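You operate a simulated robot arm through the tools that you are given. There is no shell and no other tool. Be economical: measure what you need, move in short steps, check, and stop when the job is done.

Carry out the task below with a simulated robot arm. There is one attempt and no reset: what you move stays moved.

TASK
Plug blue into blue and white into white, then run the column up.
Fine: switch the socket strip off first and on again after both plugs are home; run with the white handset till the green lamp shows.

It is judged by the outcome, as a careful person would: the job done as asked, and still so three seconds after it is handed in. It fails if anything else is knocked over, pushed out of place, dropped, spilled or broken.

THE ROBOT
A 6-joint arm with a two-finger parallel gripper, fixed in place. Base frame: the origin is at the foot of the arm, x ahead of it, y to its left, z up; the work surface is at about z = 0. Lengths are in mm, angles in rad, forces in N, time in s.
With the tool pointing down near the work surface it reaches from about 140 to 580 mm from the base axis. Its first joint turns from -1.152 to 1.152 rad. Payload 2.1 kg.
Tool frame: the origin (TCP) lies between the finger pads and is the grasp point; the fingertips stand 30 mm ahead of it; z points along the fingers, y is the line along which they close. The gripper opens to 94 mm. The fingers are 28 mm wide and 10 mm thick; the gripper's body (50 by 96 mm) begins 55 mm behind the TCP.
Orientation is that of the tool frame in the base frame, as a unit quaternion [x, y, z, w]. With the fingers straight down and closing along the base's y, the tool's x points along the base's -x, its y along +y and its z along -z.

THE INTERFACE
- The arm moves only by the tool arm_command. Its argument "series" is a list of rows, each an object of numbers (a shift or turn left out is 0, a gripper value left out holds the last): "dx", "dy", "dz": the shift along the tool's x, y, z in mm; "ax", "ay", "az": the turn, a rotation vector about the tool's x, y, z in rad; "grip": the closure, from 0 (fully open) to 1 (shut). In form: [{"dx": .., "dy": .., "dz": .., "ax": .., "ay": .., "az": .., "grip": ..}, ...]. A call has 1 to 20 rows; each row shifts and turns the commanded pose from where the row before left it, along the tool's axes as they then stand. A row lasts 0.2 s, in which the tool goes at most 50 mm and 0.15 rad; a call with a longer step from one row to the next is refused whole, and so is a gripper value outside its range. A pose out of reach is approached as far as the arm can. The call stops where the force on the tool passes 40 N (or 10 N more than at its start, if that is more) or the arm is blocked; 0.2 s more then pass. The fingers move at their own pace (about 72 mm/s each) and stop on an object; they squeeze with about 31 N. The grip force told is the motor's: it shows also when the fingers shut on nothing. Time passes only in rows, and 0.2 s behind the last, so rows that do not move let the fingers close. It gives the time, the measured TCP pose, the force on the tool (base axes), the opening and the grip force at its end, in the units of the frame above (readings bear some noise).
- Cameras (640 x 400 px; columns grow to the right, rows downward): "scene" is fixed at [40.3, -359.9, 492.5]; the picture's right is [0.90, -0.44, 0.00], its down [-0.22, -0.44, -0.87] and it looks along [0.39, 0.78, -0.49] (base axes); focal length 355 px, centre (320, 200). "wrist" rides on the gripper at [-37, 0, -58] in the tool frame; the picture's right is [0.00, -1.00, 0.00], its down [0.97, 0.00, -0.24] and it looks along [0.24, 0.00, 0.97] (tool axes); focal length 218 px, centre (320, 200).
- camera(camera): a new picture of that camera. No time passes.
- probe_pixels(camera, pixels): for up to 12 pixels [column, row] of the newest picture of that camera ("zoom" is the newest enlarged one), the place [x, y, z] in the base frame of the surface seen there, good to about 3 mm. No time passes.
- enlarge(camera, box): a new picture of the part [left, top, right, bottom] of that camera's present view, enlarged. No time passes.
- hand_in(): hands the job in; it is judged then, once.

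Work in short steps. Measure before you move; look again where a grasp or a placing could have gone wrong, and mend it. You have 80 turns and 54 pictures in all, those below and enlarged ones among them. Open the gripper and draw the arm clear of the work before you hand the job in, unless the task says otherwise; then end with one line.

The tools are called after "Emit:" as a command line: name --argument value ..., lists and objects as JSON in quotes. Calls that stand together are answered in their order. arm_command: Moves the arm, as the interface text tells. Its arguments: {"type":"object","properties":{"series":{"type":"array","items":{"type":"object","properties":{"dx":{"type":"number"},"dy":{"type":"number"},"dz":{"type":"number"},"ax":{"type":"number"},"ay":{"type":"number"},"az":{"type":"number"},"grip":{"type":"number"}}}}},"required":["series"]} The other tools are called the same way: camera (camera) takes a picture; probe_pixels (camera, pixels) gives the place of the surface under pixels of a picture; enlarge (camera, box) takes an enlarged picture of a part of a camera's view; hand_in () hands the job in.

At the start:

```text
time: 0.0
eef_pos: [286.3, 43.2, 326.6]
orientation: [0.0, 1.0, 0.0, 0.001]
contact_force: [0.0, -0.8, 0.1]
width: 94.0
finger_force: 0.1
```

scene: 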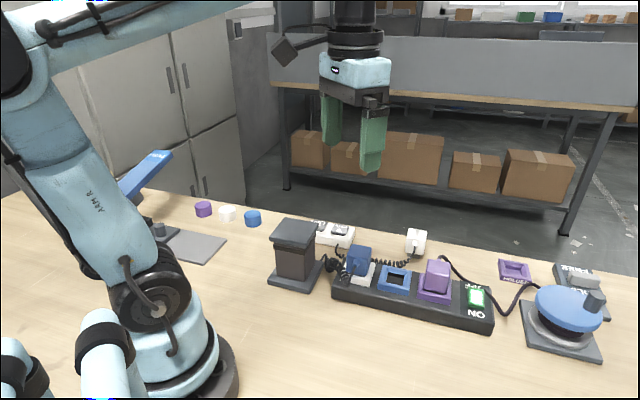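
wrist: 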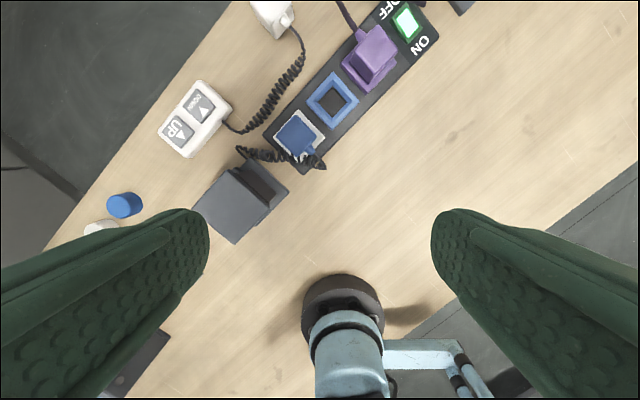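

The scene shows a strip with a blue plug seated in the white socket (~360,262), an empty blue socket, purple plug, and a lit switch. I take closer looks.

Emit:
enlarge --camera "scene" --box '[260, 200, 440, 320]'

Emit:
enlarge --camera "scene" --box '[400, 220, 640, 370]'

Emit:
enlarge --camera "wrist" --box '[140, 0, 460, 200]'

Emit:
enlarge --camera "scene" --box '[100, 130, 300, 280]'

```text
3.33 times, centred on (350, 260) of scene
```

zoom: 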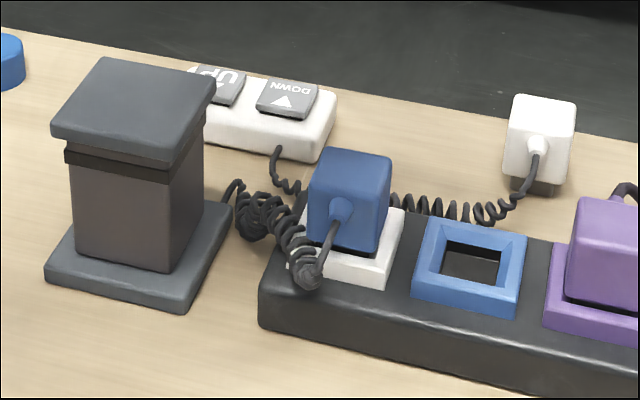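

```text
2.67 times, centred on (520, 295) of scene
```

zoom: 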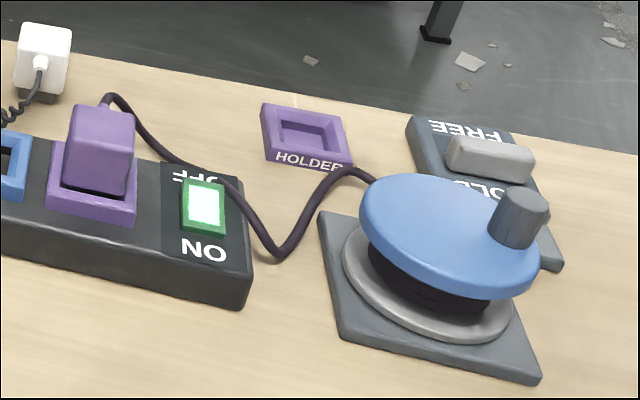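

```text
2.00 times, centred on (300, 100) of wrist
```

zoom: 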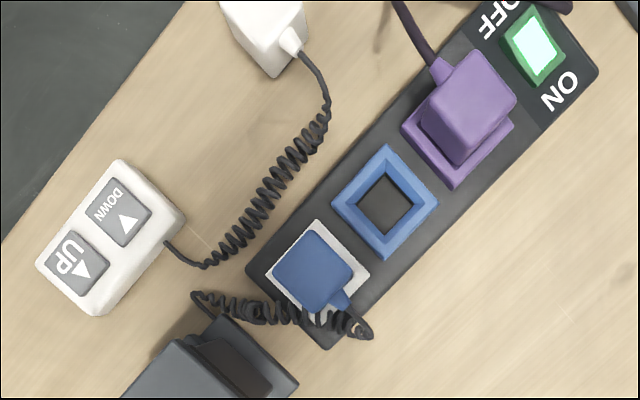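

```text
2.67 times, centred on (200, 205) of scene
```

zoom: 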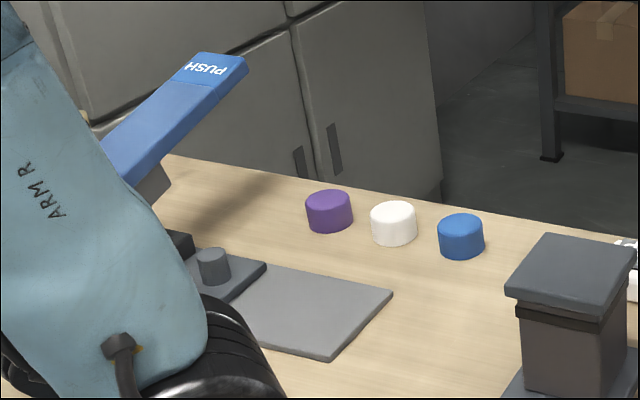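

I measure the parts from the wrist view, then from the scene.

Emit:
camera --camera "wrist"

Emit:
probe_pixels --camera "wrist" --pixels '[[297, 134], [332, 98], [318, 95], [345, 97], [372, 50], [407, 22], [272, 10], [201, 103], [176, 131], [298, 110], [325, 142], [240, 195]]'

Emit:
probe_pixels --camera "scene" --pixels '[[358, 250], [362, 273], [416, 235], [417, 248], [476, 291], [476, 302], [436, 264], [395, 279], [298, 225], [340, 228], [322, 226], [334, 290]]'

```text
47 pictures are left
```

wrist: 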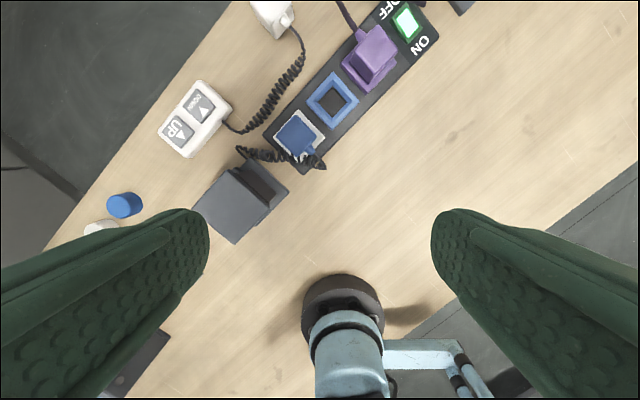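

```text
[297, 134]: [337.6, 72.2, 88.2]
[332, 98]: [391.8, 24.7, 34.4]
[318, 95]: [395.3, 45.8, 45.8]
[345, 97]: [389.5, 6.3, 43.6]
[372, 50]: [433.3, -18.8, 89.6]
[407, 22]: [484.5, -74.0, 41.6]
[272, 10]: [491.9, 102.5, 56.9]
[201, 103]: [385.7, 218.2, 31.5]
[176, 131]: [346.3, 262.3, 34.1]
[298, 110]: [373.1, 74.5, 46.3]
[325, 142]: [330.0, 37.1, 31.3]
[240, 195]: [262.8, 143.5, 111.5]
```

```text
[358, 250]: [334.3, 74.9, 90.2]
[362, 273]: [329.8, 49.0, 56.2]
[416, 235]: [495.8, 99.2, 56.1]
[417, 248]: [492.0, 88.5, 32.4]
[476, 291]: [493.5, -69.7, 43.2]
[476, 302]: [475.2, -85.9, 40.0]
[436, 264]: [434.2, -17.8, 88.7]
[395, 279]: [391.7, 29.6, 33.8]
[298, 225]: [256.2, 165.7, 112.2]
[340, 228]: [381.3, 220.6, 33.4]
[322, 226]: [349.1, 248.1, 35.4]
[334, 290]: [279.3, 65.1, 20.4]
```

I go to a closer view above the strip with the fingers turned to close along the strip.

Emit:
arm_command --series '[{"dx": -30.8, "dy": -8.6, "dz": 22}, {"dx": -30.8, "dy": -8.6, "dz": 22}, {"dx": -30.8, "dy": -8.6, "dz": 22}, {"dx": -30.8, "dy": -8.6, "dz": 22}, {"dx": -30.8, "dy": -8.6, "dz": 22}, {"az": -0.1333}, {"az": -0.1333}, {"az": -0.1333}, {"az": -0.1333}, {"az": -0.1333}, {"az": -0.1333}, {}]'

Emit:
camera --camera "wrist"

```text
time: 2.6
eef_pos: [438.2, -0.4, 218.3]
orientation: [-0.39, 0.921, 0.0, 0.001]
contact_force: [-0.8, -0.2, -0.3]
width: 94.0
finger_force: 0.0
```

```text
46 pictures are left
```

wrist: 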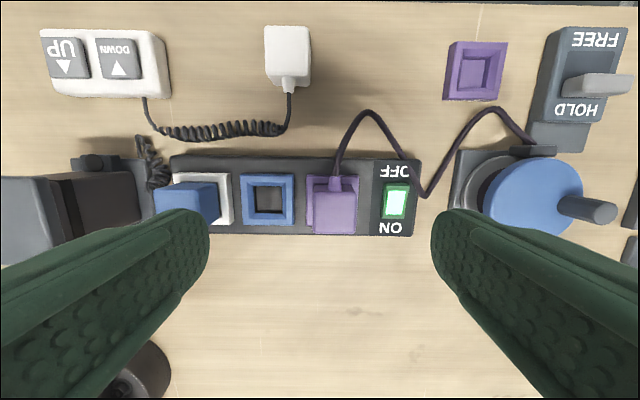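

Nicely aligned. I enlarge the switch and sockets and probe.

Emit:
enlarge --camera "wrist" --box '[340, 140, 440, 240]'

Emit:
probe_pixels --camera "wrist" --pixels '[[397, 190], [397, 198], [396, 210], [247, 200], [288, 199], [268, 178], [267, 221], [267, 200], [171, 157], [420, 161], [412, 234], [212, 174]]'

Emit:
probe_pixels --camera "wrist" --pixels '[[268, 30], [306, 30], [268, 72], [304, 76], [287, 50], [288, 84], [65, 60], [118, 60], [190, 200], [395, 170], [390, 228], [335, 200]]'

```text
4.00 times, centred on (390, 190) of wrist
```

zoom: 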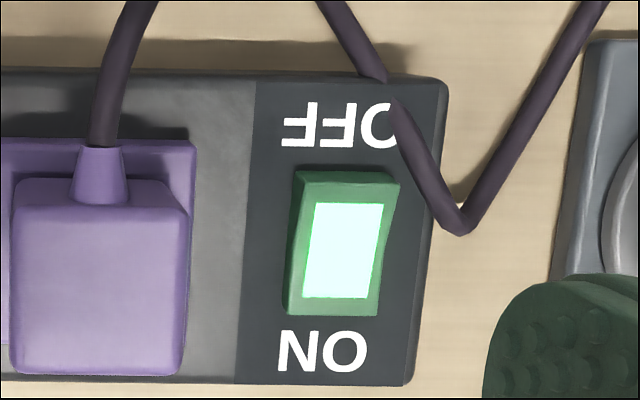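

```text
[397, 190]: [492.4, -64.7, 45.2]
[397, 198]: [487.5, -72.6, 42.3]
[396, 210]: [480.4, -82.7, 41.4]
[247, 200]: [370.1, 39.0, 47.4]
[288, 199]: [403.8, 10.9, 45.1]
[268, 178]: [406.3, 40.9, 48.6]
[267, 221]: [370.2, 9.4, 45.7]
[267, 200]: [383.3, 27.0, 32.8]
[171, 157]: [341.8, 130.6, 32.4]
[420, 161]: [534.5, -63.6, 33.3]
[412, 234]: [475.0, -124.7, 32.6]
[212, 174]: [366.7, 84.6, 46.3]
```

```text
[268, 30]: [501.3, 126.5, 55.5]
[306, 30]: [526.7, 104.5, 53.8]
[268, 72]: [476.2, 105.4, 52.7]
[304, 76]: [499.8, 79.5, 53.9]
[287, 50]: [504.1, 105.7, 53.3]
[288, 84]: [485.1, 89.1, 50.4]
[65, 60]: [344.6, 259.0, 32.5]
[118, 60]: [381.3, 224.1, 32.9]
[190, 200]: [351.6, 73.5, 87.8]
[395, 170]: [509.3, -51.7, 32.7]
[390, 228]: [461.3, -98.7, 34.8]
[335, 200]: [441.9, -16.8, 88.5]
```

Switch: ON end low (41), OFF end high (45+) around (496,-62). I close the fingers, go above the OFF end (biased away from the purple cord), and descend to just above.

Emit:
arm_command --series '[{"az": 0.013, "grip": 1}, {"dy": -40}, {"dy": -40}, {"dz": 45}, {"dz": 45}, {"dz": 36}, {}]'

Emit:
camera --camera "wrist"

Emit:
enlarge --camera "scene" --box '[400, 200, 560, 340]'

```text
time: 4.2
eef_pos: [498.5, -56.3, 88.9]
orientation: [-0.384, 0.923, 0.0, 0.001]
contact_force: [-0.1, -0.4, -0.4]
width: 0.1
finger_force: 31.5
```

```text
44 pictures are left
```

wrist: 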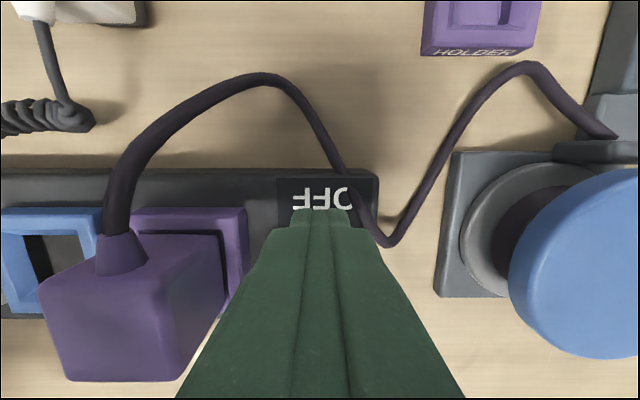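

```text
2.86 times, centred on (480, 270) of scene
```

zoom: 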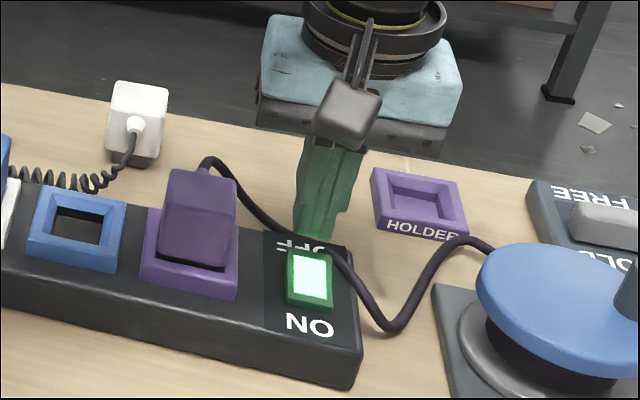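

Tips sit slightly past the OFF end; I shift 4 mm back and 2 mm away from the cord, then press down slowly.

Emit:
arm_command --series '[{"dx": 4, "dy": 2}, {"dz": 8}, {"dz": 3}, {"dz": 3}, {"dz": 2}, {"dz": 2}, {"dz": 2}, {}]'

Emit:
enlarge --camera "scene" --box '[400, 200, 560, 340]'

```text
time: 5.8
eef_pos: [492.8, -58.1, 72.4]
orientation: [-0.383, 0.924, -0.001, 0.002]
contact_force: [-0.8, 0.0, 9.1]
width: 0.0
finger_force: 31.1
stopped in row 8: the force on the tool passed its limit (the readings are from after the stop); the commanded pose is now the measured one
```

```text
2.86 times, centred on (480, 270) of scene
```

zoom: 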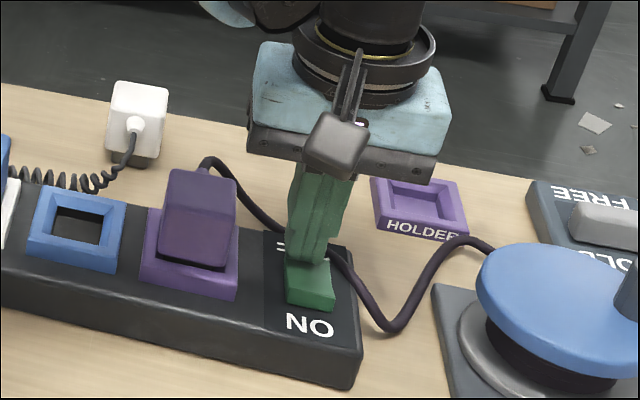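

Lamp is out. I lift, open, and go above the blue plug for a look.

Emit:
arm_command --series '[{"dz": -40}, {"dz": -40}, {"dz": -45, "grip": 0}, {"dy": 40, "dx": 3}, {"dy": 40, "dx": 3}, {"dy": 40, "dx": 3}, {"dy": 40, "dx": 3}, {"dy": 35, "dx": 3}, {}, {}]'

Emit:
camera --camera "wrist"

Emit:
enlarge --camera "scene" --box '[300, 200, 540, 340]'

```text
time: 8.1
eef_pos: [347.3, 67.8, 195.8]
orientation: [-0.383, 0.924, -0.001, 0.001]
contact_force: [0.3, 0.4, -0.5]
width: 93.8
finger_force: 0.1
```

```text
41 pictures are left
```

wrist: 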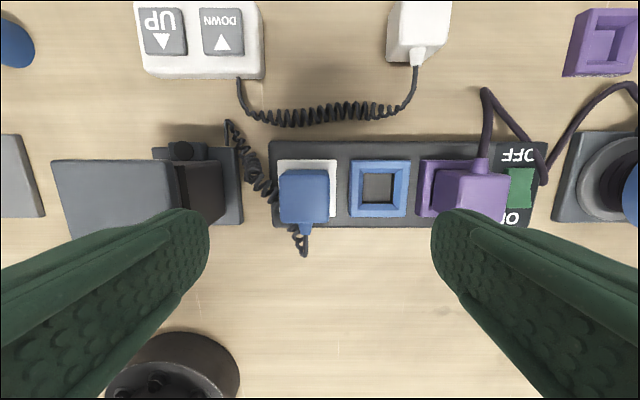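

```text
2.67 times, centred on (420, 270) of scene
```

zoom: 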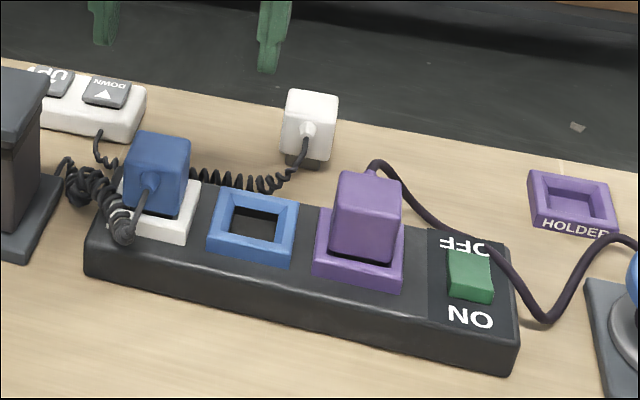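

Switch is off. I probe the blue plug's top, the sockets and column edges.

Emit:
probe_pixels --camera "wrist" --pixels '[[284, 197], [324, 197], [284, 173], [326, 173], [304, 220], [353, 188], [405, 188], [379, 164], [379, 213], [281, 163], [334, 163], [378, 188]]'

Emit:
enlarge --camera "wrist" --box '[220, 130, 420, 255]'

```text
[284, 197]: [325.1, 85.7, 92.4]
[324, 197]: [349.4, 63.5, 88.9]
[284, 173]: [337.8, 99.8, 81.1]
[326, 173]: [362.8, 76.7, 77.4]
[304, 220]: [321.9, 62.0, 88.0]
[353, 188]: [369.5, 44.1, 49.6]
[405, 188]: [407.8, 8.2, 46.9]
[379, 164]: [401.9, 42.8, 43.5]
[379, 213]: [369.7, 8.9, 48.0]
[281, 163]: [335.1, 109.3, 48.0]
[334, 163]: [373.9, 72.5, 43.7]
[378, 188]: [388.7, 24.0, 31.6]
```

```text
3.20 times, centred on (320, 192) of wrist
```

zoom: 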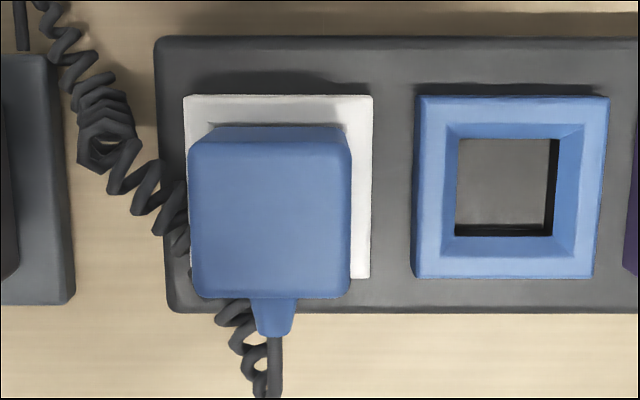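

Blue plug is about 40 mm square at (337,74), sockets 70.6 mm apart along tool y. I descend with ~66 mm opening and grip.

Emit:
arm_command --series '[{"dx": 2.8, "dy": 11.9, "grip": 0.3}, {"dz": 30}, {"dz": 30}, {"dz": 30}, {"dz": 12}, {"dz": 12}, {}, {"grip": 1}, {"grip": 1}, {"grip": 1}]'

Emit:
enlarge --camera "scene" --box '[280, 170, 440, 310]'

```text
time: 10.2
eef_pos: [334.7, 74.2, 84.2]
orientation: [-0.384, 0.924, 0.0, 0.001]
contact_force: [0.0, -0.7, -0.3]
width: 43.9
finger_force: 31.3
```

```text
2.86 times, centred on (360, 240) of scene
```

zoom: 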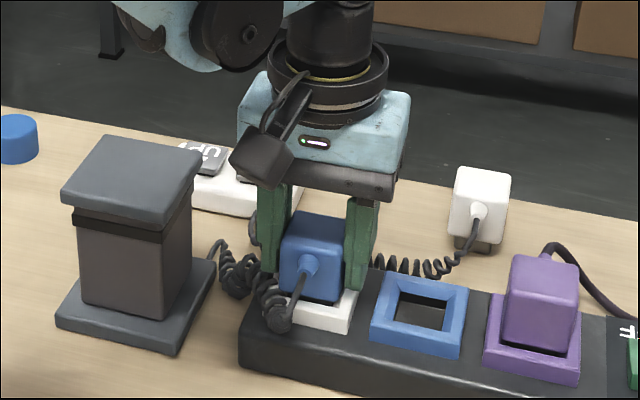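

Gripped (width 44). I pull up slowly.

Emit:
arm_command --series '[{"dz": -5}, {"dz": -5}, {"dz": -8}, {"dz": -10}, {"dz": -12}, {"dz": -12}, {}]'

Emit:
enlarge --camera "scene" --box '[280, 170, 440, 310]'

```text
time: 11.8
eef_pos: [335.1, 73.6, 136.7]
orientation: [-0.383, 0.924, -0.001, 0.001]
contact_force: [-0.2, 0.0, 0.0]
width: 43.6
finger_force: 31.1
```

```text
2.86 times, centred on (360, 240) of scene
```

zoom: 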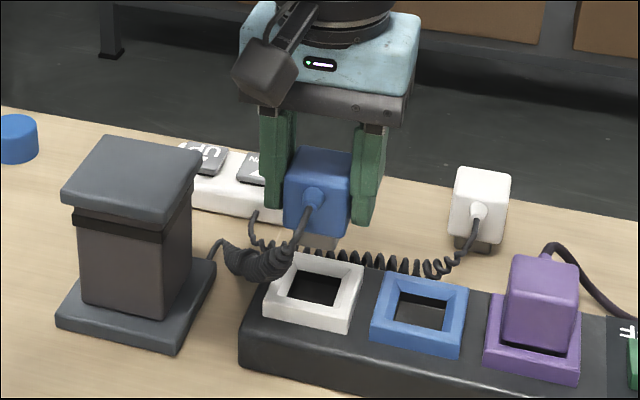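

The plug is out. I carry it 70 mm along the strip and lower partly.

Emit:
arm_command --series '[{"dy": -25}, {"dy": -25}, {"dy": -20.3}, {"dz": 10}, {"dz": 5}, {}]'

Emit:
enlarge --camera "scene" --box '[300, 190, 460, 310]'

Emit:
camera --camera "wrist"

```text
time: 13.2
eef_pos: [384.1, 24.5, 120.2]
orientation: [-0.383, 0.924, -0.001, 0.002]
contact_force: [0.1, 0.5, -0.6]
width: 43.7
finger_force: 31.0
```

```text
3.33 times, centred on (380, 250) of scene
```

zoom: 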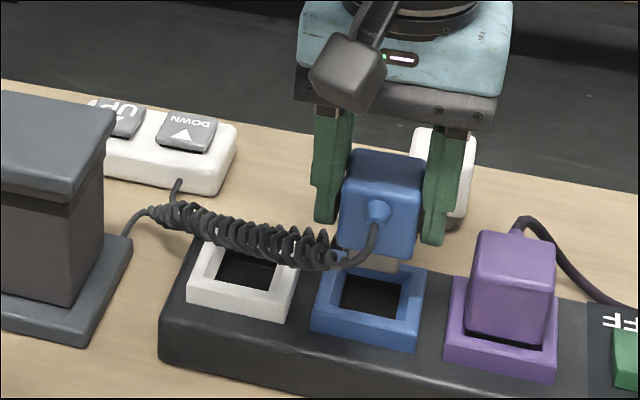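

```text
35 pictures are left
```

wrist: 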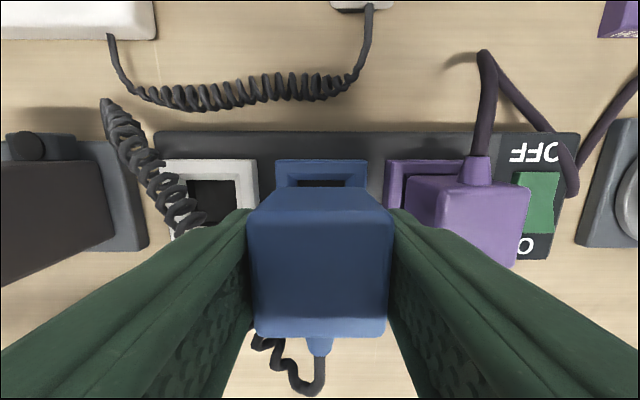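

Well aligned (socket rim cols 274–368, plug centre ~320). I lower slowly.

Emit:
arm_command --series '[{"dz": 6}, {"dz": 5}, {"dz": 4}, {"dz": 4}, {"dz": 4}, {"dz": 4}, {"dz": 4}, {"dz": 3}, {"dz": 2}, {}]'

Emit:
enlarge --camera "scene" --box '[300, 190, 460, 310]'

```text
time: 15.4
eef_pos: [385.3, 25.6, 84.3]
orientation: [-0.383, 0.924, -0.001, 0.001]
contact_force: [-0.2, -0.1, -1.6]
width: 43.7
finger_force: 30.9
```

```text
3.33 times, centred on (380, 250) of scene
```

zoom: 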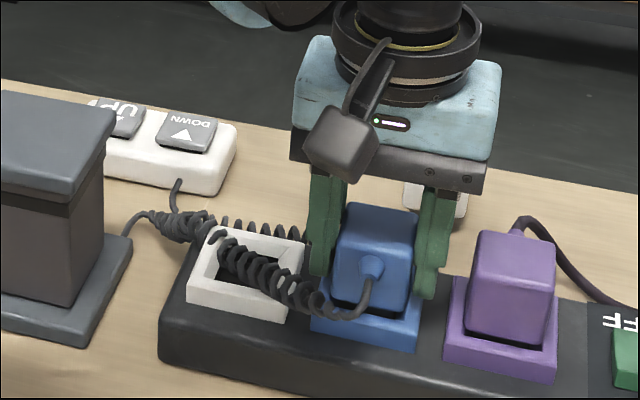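

It's at the seated height. I press a bit more to be sure it is home.

Emit:
arm_command --series '[{"dz": 1}, {"dz": 1}, {"dz": 1}, {"dz": 1}, {}]'

```text
time: 16.6
eef_pos: [385.8, 24.7, 80.5]
orientation: [-0.384, 0.923, -0.001, 0.003]
contact_force: [4.9, 1.0, 29.3]
width: 43.6
finger_force: 31.6
```

Firm resistance: home. I release (small opening) and lift straight up to look.

Emit:
arm_command --series '[{"dz": -2, "grip": 0.4}, {"grip": 0.4}, {"dz": -15}, {"dz": -25}, {"dz": -35}, {"dz": -40}, {}]'

Emit:
camera --camera "wrist"

Emit:
enlarge --camera "scene" --box '[300, 190, 460, 310]'

```text
time: 18.2
eef_pos: [383.6, 26.3, 199.6]
orientation: [-0.383, 0.924, 0.0, 0.001]
contact_force: [-0.3, -0.3, -0.5]
width: 56.3
finger_force: 0.0
```

```text
33 pictures are left
```

wrist: 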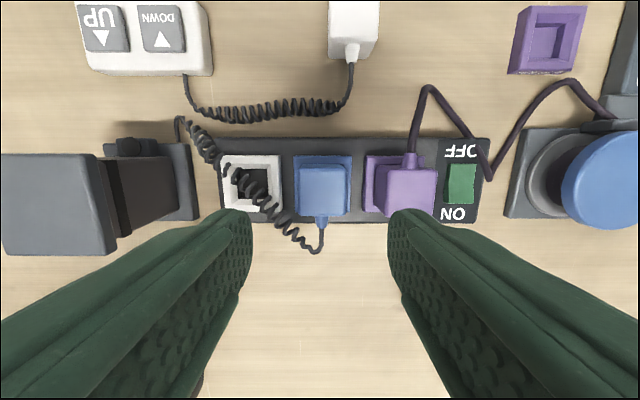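

```text
3.33 times, centred on (380, 250) of scene
```

zoom: 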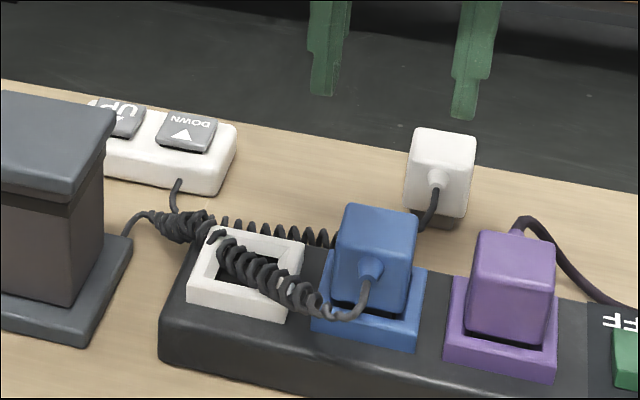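

Blue is home. Now to the white plug at about (500,104), for a look from above.

Emit:
arm_command --series '[{"dx": -45, "dy": -9, "grip": 0.1}, {"dx": -46, "dy": -9}, {"dx": -46, "dy": -9}, {}, {}]'

Emit:
camera --camera "wrist"

Emit:
enlarge --camera "wrist" --box '[240, 130, 400, 250]'

```text
time: 19.4
eef_pos: [501.5, 103.0, 197.8]
orientation: [-0.383, 0.924, -0.001, 0.001]
contact_force: [0.0, 0.0, -0.4]
width: 84.2
finger_force: 0.1
```

```text
31 pictures are left
```

wrist: 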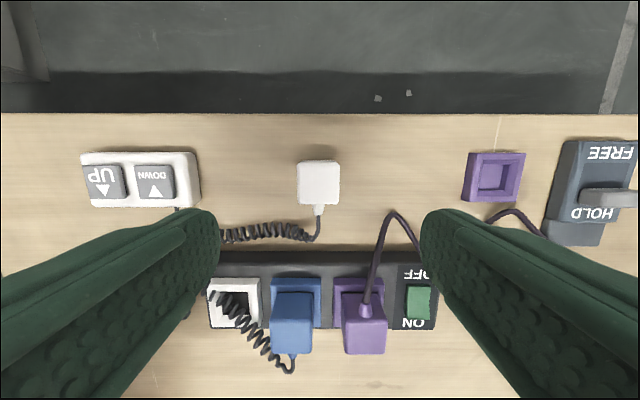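

```text
3.33 times, centred on (320, 190) of wrist
```

zoom: 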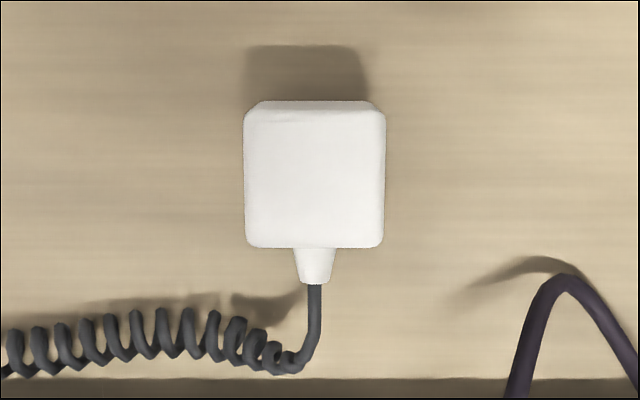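

White plug is square to the tool, centre at (318.6,183.7) px. I descend and grip.

Emit:
arm_command --series '[{"dx": -3, "dy": 1.3, "grip": 0.3}, {"dz": 35}, {"dz": 35}, {"dz": 35}, {"dz": 22}, {"dz": 11}, {"dz": 10}, {}, {"grip": 1}, {"grip": 1}, {"grip": 1}]'

Emit:
enlarge --camera "scene" --box '[320, 150, 520, 310]'

```text
time: 21.9
eef_pos: [500.9, 104.8, 50.9]
orientation: [-0.383, 0.924, -0.001, 0.002]
contact_force: [0.4, 0.6, -0.7]
width: 43.9
finger_force: 31.1
```

```text
2.50 times, centred on (420, 230) of scene
```

zoom: 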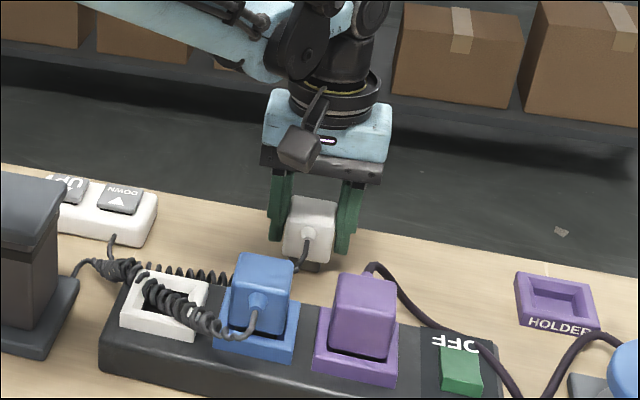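

Lift, carry over the white socket behind the blue plug's row, and look.

Emit:
arm_command --series '[{"dz": -20}, {"dz": -35}, {"dz": -40}, {"dy": 32}, {"dy": 32}, {"dy": 31.4}, {"dx": 35}, {"dx": 35}, {"dx": 35}, {"dx": 33.5}, {}]'

Emit:
camera --camera "wrist"

Emit:
enlarge --camera "scene" --box '[260, 170, 440, 310]'

```text
time: 24.2
eef_pos: [336.7, 75.8, 146.1]
orientation: [-0.384, 0.923, -0.001, 0.001]
contact_force: [0.7, 0.1, -0.7]
width: 43.5
finger_force: 30.6
```

```text
28 pictures are left
```

wrist: 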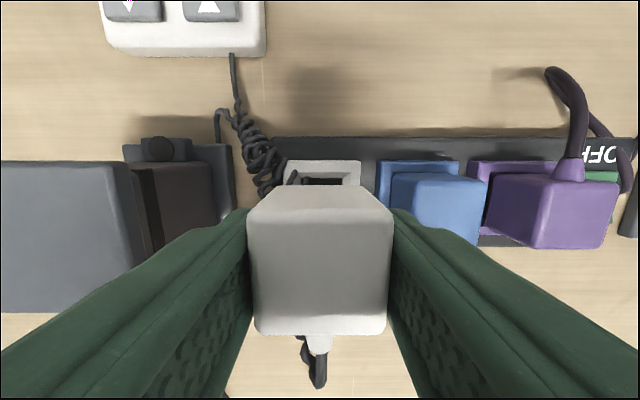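

```text
2.86 times, centred on (350, 240) of scene
```

zoom: 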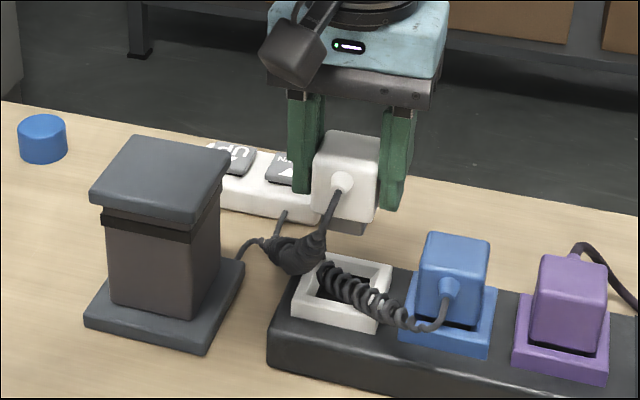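

Cords appear soft/overlapping each other; alignment is within ~1.5 mm. I correct slightly and lower in small steps, watching the force.

Emit:
arm_command --series '[{"dx": 1.5, "dy": -0.8}, {"dz": 10}, {"dz": 10}, {"dz": 8}, {"dz": 5}, {"dz": 4}, {"dz": 4}, {"dz": 4}, {"dz": 4}, {}]'

Emit:
enlarge --camera "scene" --box '[260, 170, 440, 310]'

```text
time: 26.4
eef_pos: [335.5, 73.0, 95.8]
orientation: [-0.384, 0.923, 0.0, 0.001]
contact_force: [0.4, 0.3, -0.7]
width: 43.8
finger_force: 31.2
```

```text
2.86 times, centred on (350, 240) of scene
```

zoom: 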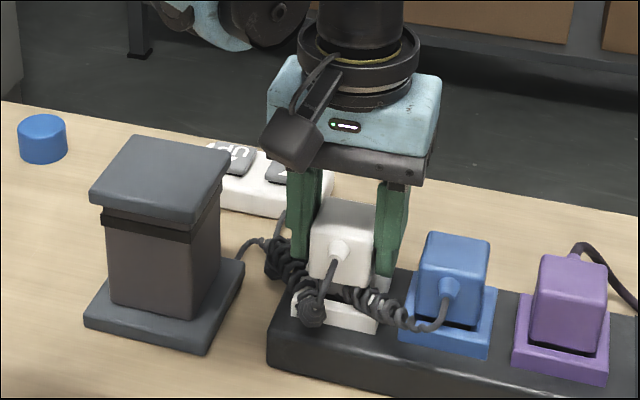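

No resistance; continue until firmly seated.

Emit:
arm_command --series '[{"dz": 3}, {"dz": 3}, {"dz": 3}, {"dz": 2}, {"dz": 1}, {"dz": 1}, {"dz": 1}, {}]'

```text
time: 28.2
eef_pos: [335.9, 73.4, 82.2]
orientation: [-0.384, 0.924, 0.0, 0.002]
contact_force: [-0.1, 2.7, 29.5]
width: 43.6
finger_force: 30.8
```

Seated with 29 N. Release, lift, look.

Emit:
arm_command --series '[{"dz": -2, "grip": 0.36}, {"grip": 0.36}, {"dz": -15}, {"dz": -25}, {"dz": -35}, {"dz": -40}, {}]'

Emit:
camera --camera "wrist"

Emit:
enlarge --camera "scene" --box '[260, 200, 520, 350]'

```text
time: 29.9
eef_pos: [336.7, 73.8, 197.0]
orientation: [-0.384, 0.923, 0.0, 0.001]
contact_force: [-0.5, -0.1, 0.2]
width: 60.3
finger_force: 0.1
```

```text
25 pictures are left
```

wrist: 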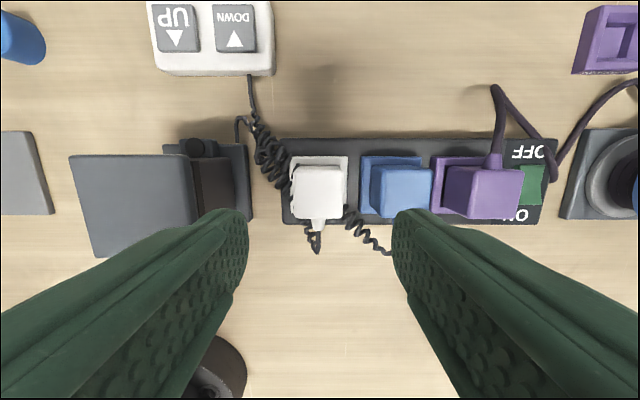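

```text
2.46 times, centred on (390, 275) of scene
```

zoom: 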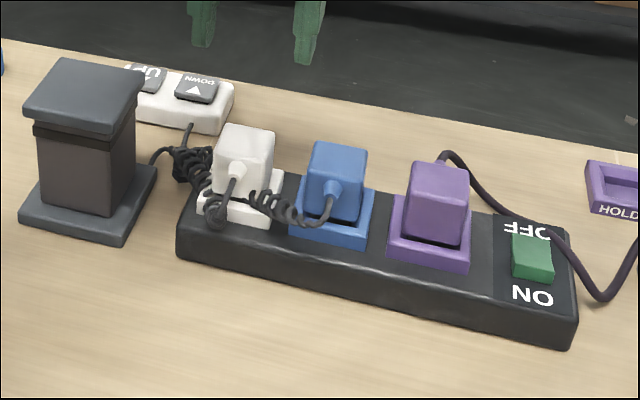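

Both plugs home. Now close the fingers and go above the switch's ON end.

Emit:
arm_command --series '[{"grip": 1, "dx": 2.7, "dy": -41}, {"dx": 2.7, "dy": -41}, {"dx": 2.7, "dy": -41}, {"dx": 2.7, "dy": -41}, {"dx": 2.7, "dy": -42}, {"dz": 40}, {"dz": 40}, {"dz": 29}, {}]'

Emit:
enlarge --camera "scene" --box '[400, 200, 560, 340]'

Emit:
camera --camera "wrist"

```text
time: 31.9
eef_pos: [475.4, -81.6, 90.8]
orientation: [-0.383, 0.924, -0.001, 0.001]
contact_force: [0.5, -0.4, 0.0]
width: 0.0
finger_force: 30.5
```

```text
2.86 times, centred on (480, 270) of scene
```

zoom: 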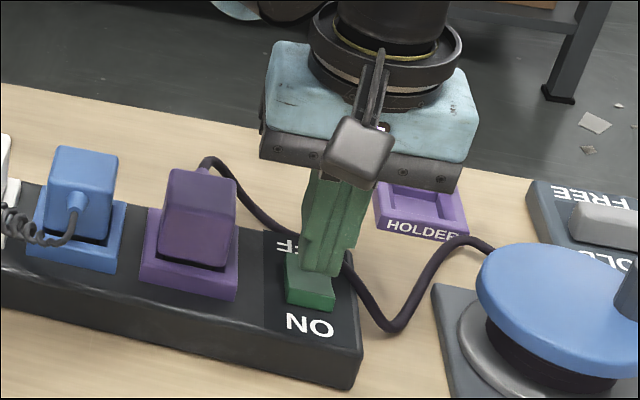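

```text
22 pictures are left
```

wrist: 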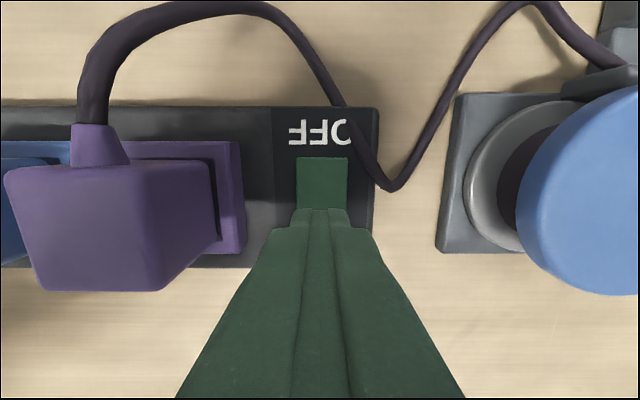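

Tip is over the ON half. A 2 mm shift, then press.

Emit:
arm_command --series '[{"dx": 2.5}, {"dz": 8}, {"dz": 4}, {"dz": 3}, {"dz": 2}, {"dz": 2}, {"dz": 2}, {}]'

Emit:
enlarge --camera "scene" --box '[400, 200, 560, 340]'

```text
time: 33.3
eef_pos: [470.4, -84.0, 73.3]
orientation: [-0.383, 0.924, -0.002, 0.001]
contact_force: [-1.6, -0.4, 7.5]
width: 0.0
finger_force: 31.3
stopped in row 7: the force on the tool passed its limit (the readings are from after the stop); the commanded pose is now the measured one
```

```text
2.86 times, centred on (480, 270) of scene
```

zoom: 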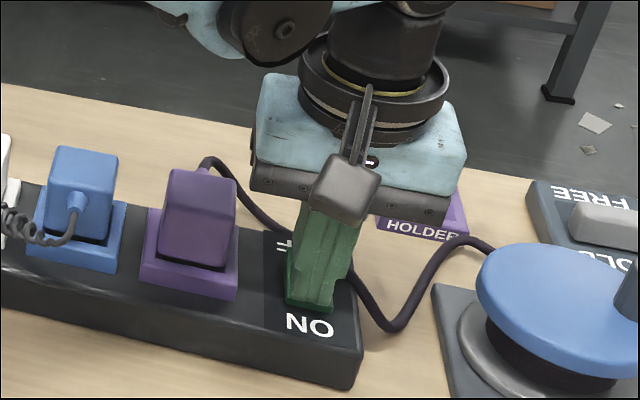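

Lift and check the lamp, then travel to above the handset's UP button.

Emit:
arm_command --series '[{"dz": -40}, {"dz": -40}, {"dz": -45}, {"dx": -17, "dy": 36}, {"dx": -17, "dy": 36}, {"dx": -17, "dy": 36}, {"dx": -17, "dy": 36}, {"dx": -17, "dy": 36}, {"dx": -17, "dy": 36}, {"dx": -17, "dy": 36}, {"dx": -17, "dy": 36}, {"dx": -18, "dy": 43}, {}]'

Emit:
camera --camera "wrist"

Emit:
camera --camera "scene"

```text
time: 36.1
eef_pos: [343.7, 259.9, 195.5]
orientation: [-0.383, 0.924, -0.001, 0.001]
contact_force: [0.4, 0.7, 0.0]
width: 0.0
finger_force: 30.9
```

```text
20 pictures are left
```

wrist: 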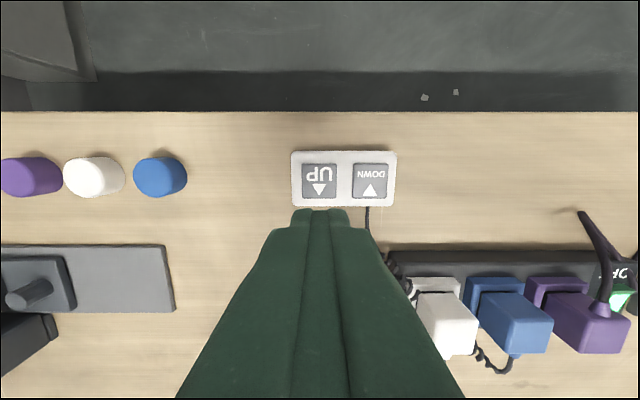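

```text
19 pictures are left
```

scene: 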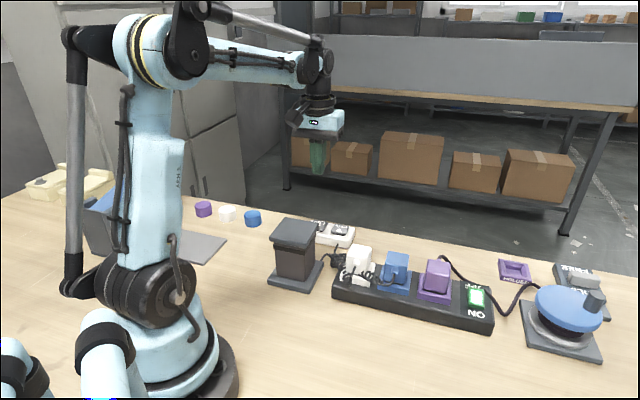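

Strip lamp is on. UP button is nearly under the TCP (319,181 px); I descend to just above it.

Emit:
arm_command --series '[{"dx": -2.4, "dy": 1}, {"dz": 40}, {"dz": 40}, {"dz": 38}, {}]'

Emit:
camera --camera "wrist"

Emit:
enlarge --camera "scene" --box '[220, 130, 420, 310]'

```text
time: 37.3
eef_pos: [347.0, 260.9, 78.3]
orientation: [-0.382, 0.924, -0.002, 0.001]
contact_force: [-0.5, 1.0, 0.4]
width: 0.3
finger_force: 31.2
```

```text
18 pictures are left
```

wrist: 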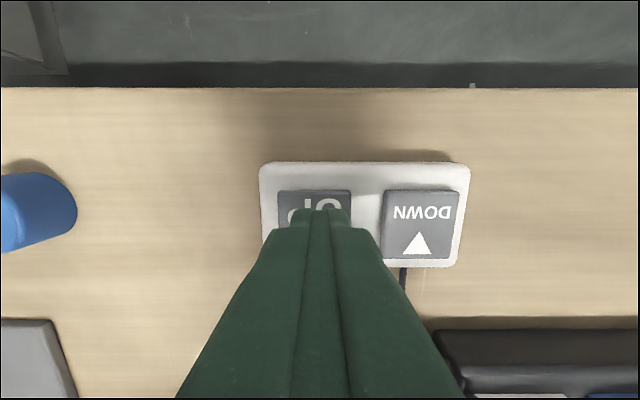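

```text
2.22 times, centred on (320, 220) of scene
```

zoom: 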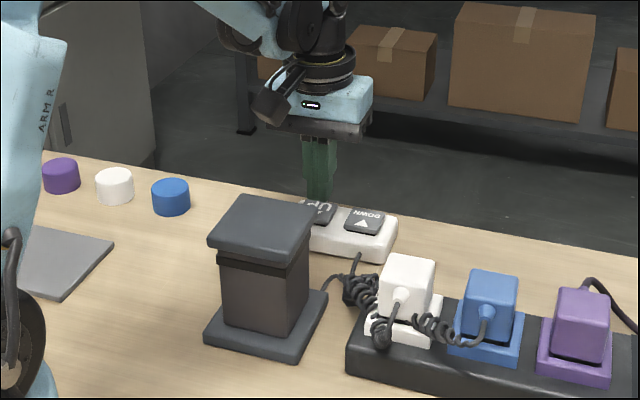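

Over UP. I press down in small steps.

Emit:
arm_command --series '[{"dz": 8}, {"dz": 3}, {"dz": 2}, {"dz": 2}, {"dz": 1}, {}]'

Emit:
enlarge --camera "scene" --box '[220, 130, 420, 310]'

```text
time: 38.7
eef_pos: [346.1, 261.7, 62.2]
orientation: [-0.382, 0.924, -0.001, 0.001]
contact_force: [1.4, -0.2, 2.4]
width: 0.1
finger_force: 31.1
```

```text
2.22 times, centred on (320, 220) of scene
```

zoom: 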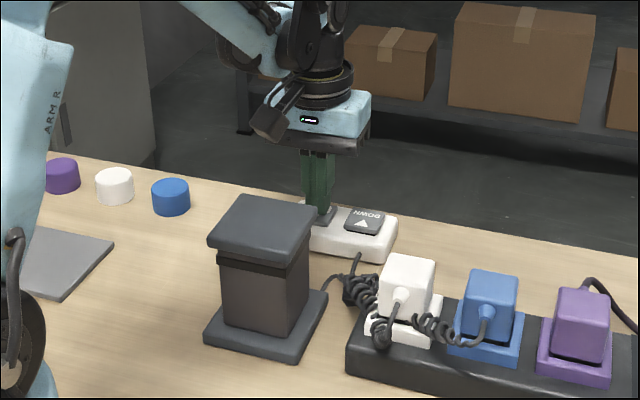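

Contact just begun (2.4 N), column not moving yet. I press further and hold briefly.

Emit:
arm_command --series '[{"dz": 1}, {"dz": 1}, {"dz": 1}, {}]'

Emit:
enlarge --camera "scene" --box '[220, 130, 420, 310]'

```text
time: 39.7
eef_pos: [346.7, 261.6, 59.5]
orientation: [-0.382, 0.924, -0.001, 0.001]
contact_force: [-2.3, 2.3, 4.0]
width: 0.1
finger_force: 31.6
```

```text
2.22 times, centred on (320, 220) of scene
```

zoom: 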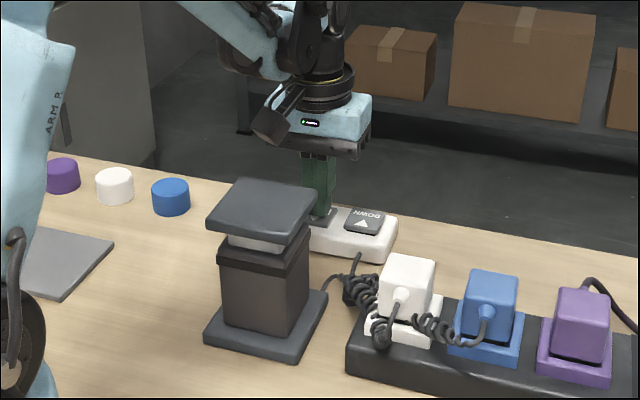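

Column is rising. I keep holding and check in steps.

Emit:
arm_command --series '[{}, {}, {}]'

Emit:
enlarge --camera "scene" --box '[220, 130, 420, 310]'

```text
time: 40.5
eef_pos: [346.5, 260.8, 60.2]
orientation: [-0.384, 0.924, -0.001, 0.002]
contact_force: [-1.0, 2.0, 4.3]
width: 0.2
finger_force: 31.1
```

```text
2.22 times, centred on (320, 220) of scene
```

zoom: 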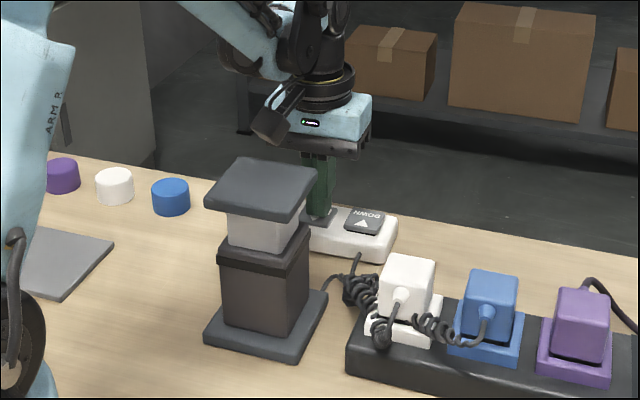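

Emit:
arm_command --series '[{}, {}, {}]'

Emit:
enlarge --camera "scene" --box '[220, 130, 420, 310]'

```text
time: 41.3
eef_pos: [346.8, 261.3, 59.9]
orientation: [-0.383, 0.924, -0.002, 0.001]
contact_force: [-0.4, 0.8, 3.7]
width: 0.0
finger_force: 30.9
```

```text
2.22 times, centred on (320, 220) of scene
```

zoom: 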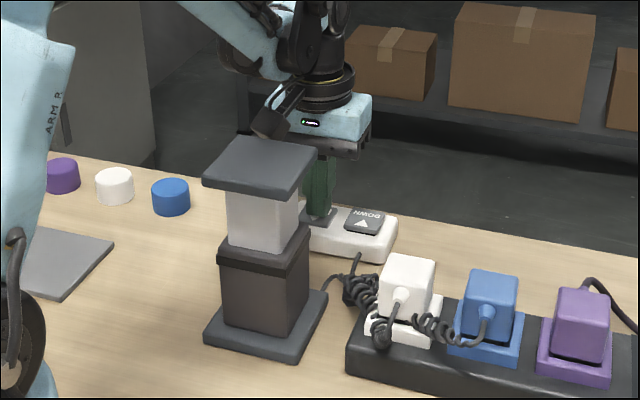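

Rising steadily (~20 mm/s), no lamp yet. Continue.

Emit:
arm_command --series '[{}, {}, {}]'

Emit:
enlarge --camera "scene" --box '[220, 130, 420, 310]'

```text
time: 42.1
eef_pos: [346.8, 260.5, 59.3]
orientation: [-0.383, 0.924, -0.002, 0.001]
contact_force: [0.5, 0.4, 3.5]
width: 0.3
finger_force: 30.7
```

```text
2.22 times, centred on (320, 220) of scene
```

zoom: 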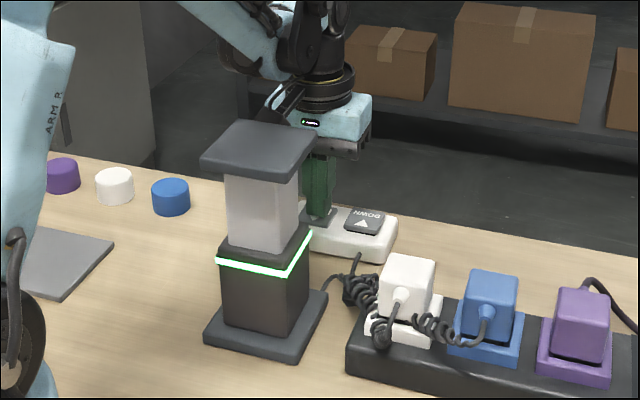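

The green band is lit; I release the button straight away and lift clear. The raised column is beside the arm, so I go straight up first.

Emit:
arm_command --series '[{"dz": -20}, {"dz": -40}, {"dz": -45}, {"dz": -45}, {"dz": -40}, {"grip": 0}, {}, {}]'

Emit:
camera --camera "scene"

Emit:
enlarge --camera "scene" --box '[240, 190, 520, 350]'

```text
time: 43.9
eef_pos: [346.9, 260.3, 251.8]
orientation: [-0.382, 0.924, -0.002, 0.0]
contact_force: [-0.2, -0.3, 0.7]
width: 93.7
finger_force: 0.1
```

```text
11 pictures are left
```

scene: 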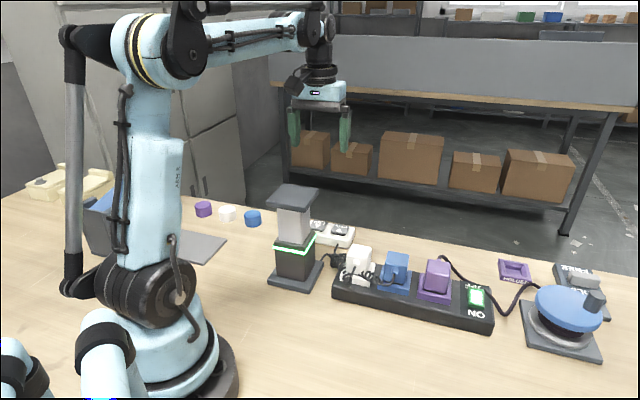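

```text
2.29 times, centred on (380, 270) of scene
```

zoom: 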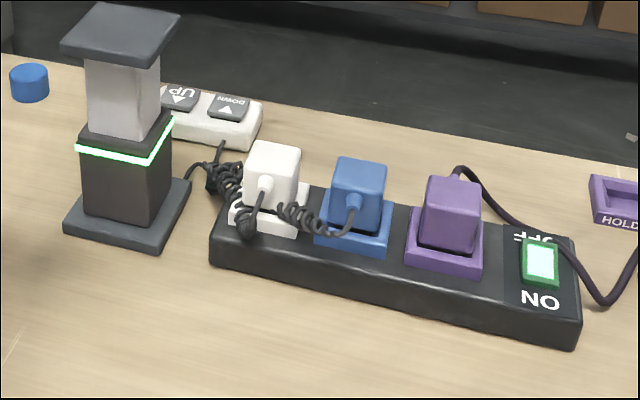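

Both plugs are home, the strip is on, the column is up with the green lamp lit, and the arm is clear with the gripper open. Handing in.

Emit:
hand_in

```text
The job is handed in.
```

The job is done and handed in: blue is plugged into blue and white into white with the strip switched off meanwhile, the strip is back on, and the column was run up with the white handset until its green lamp showed.
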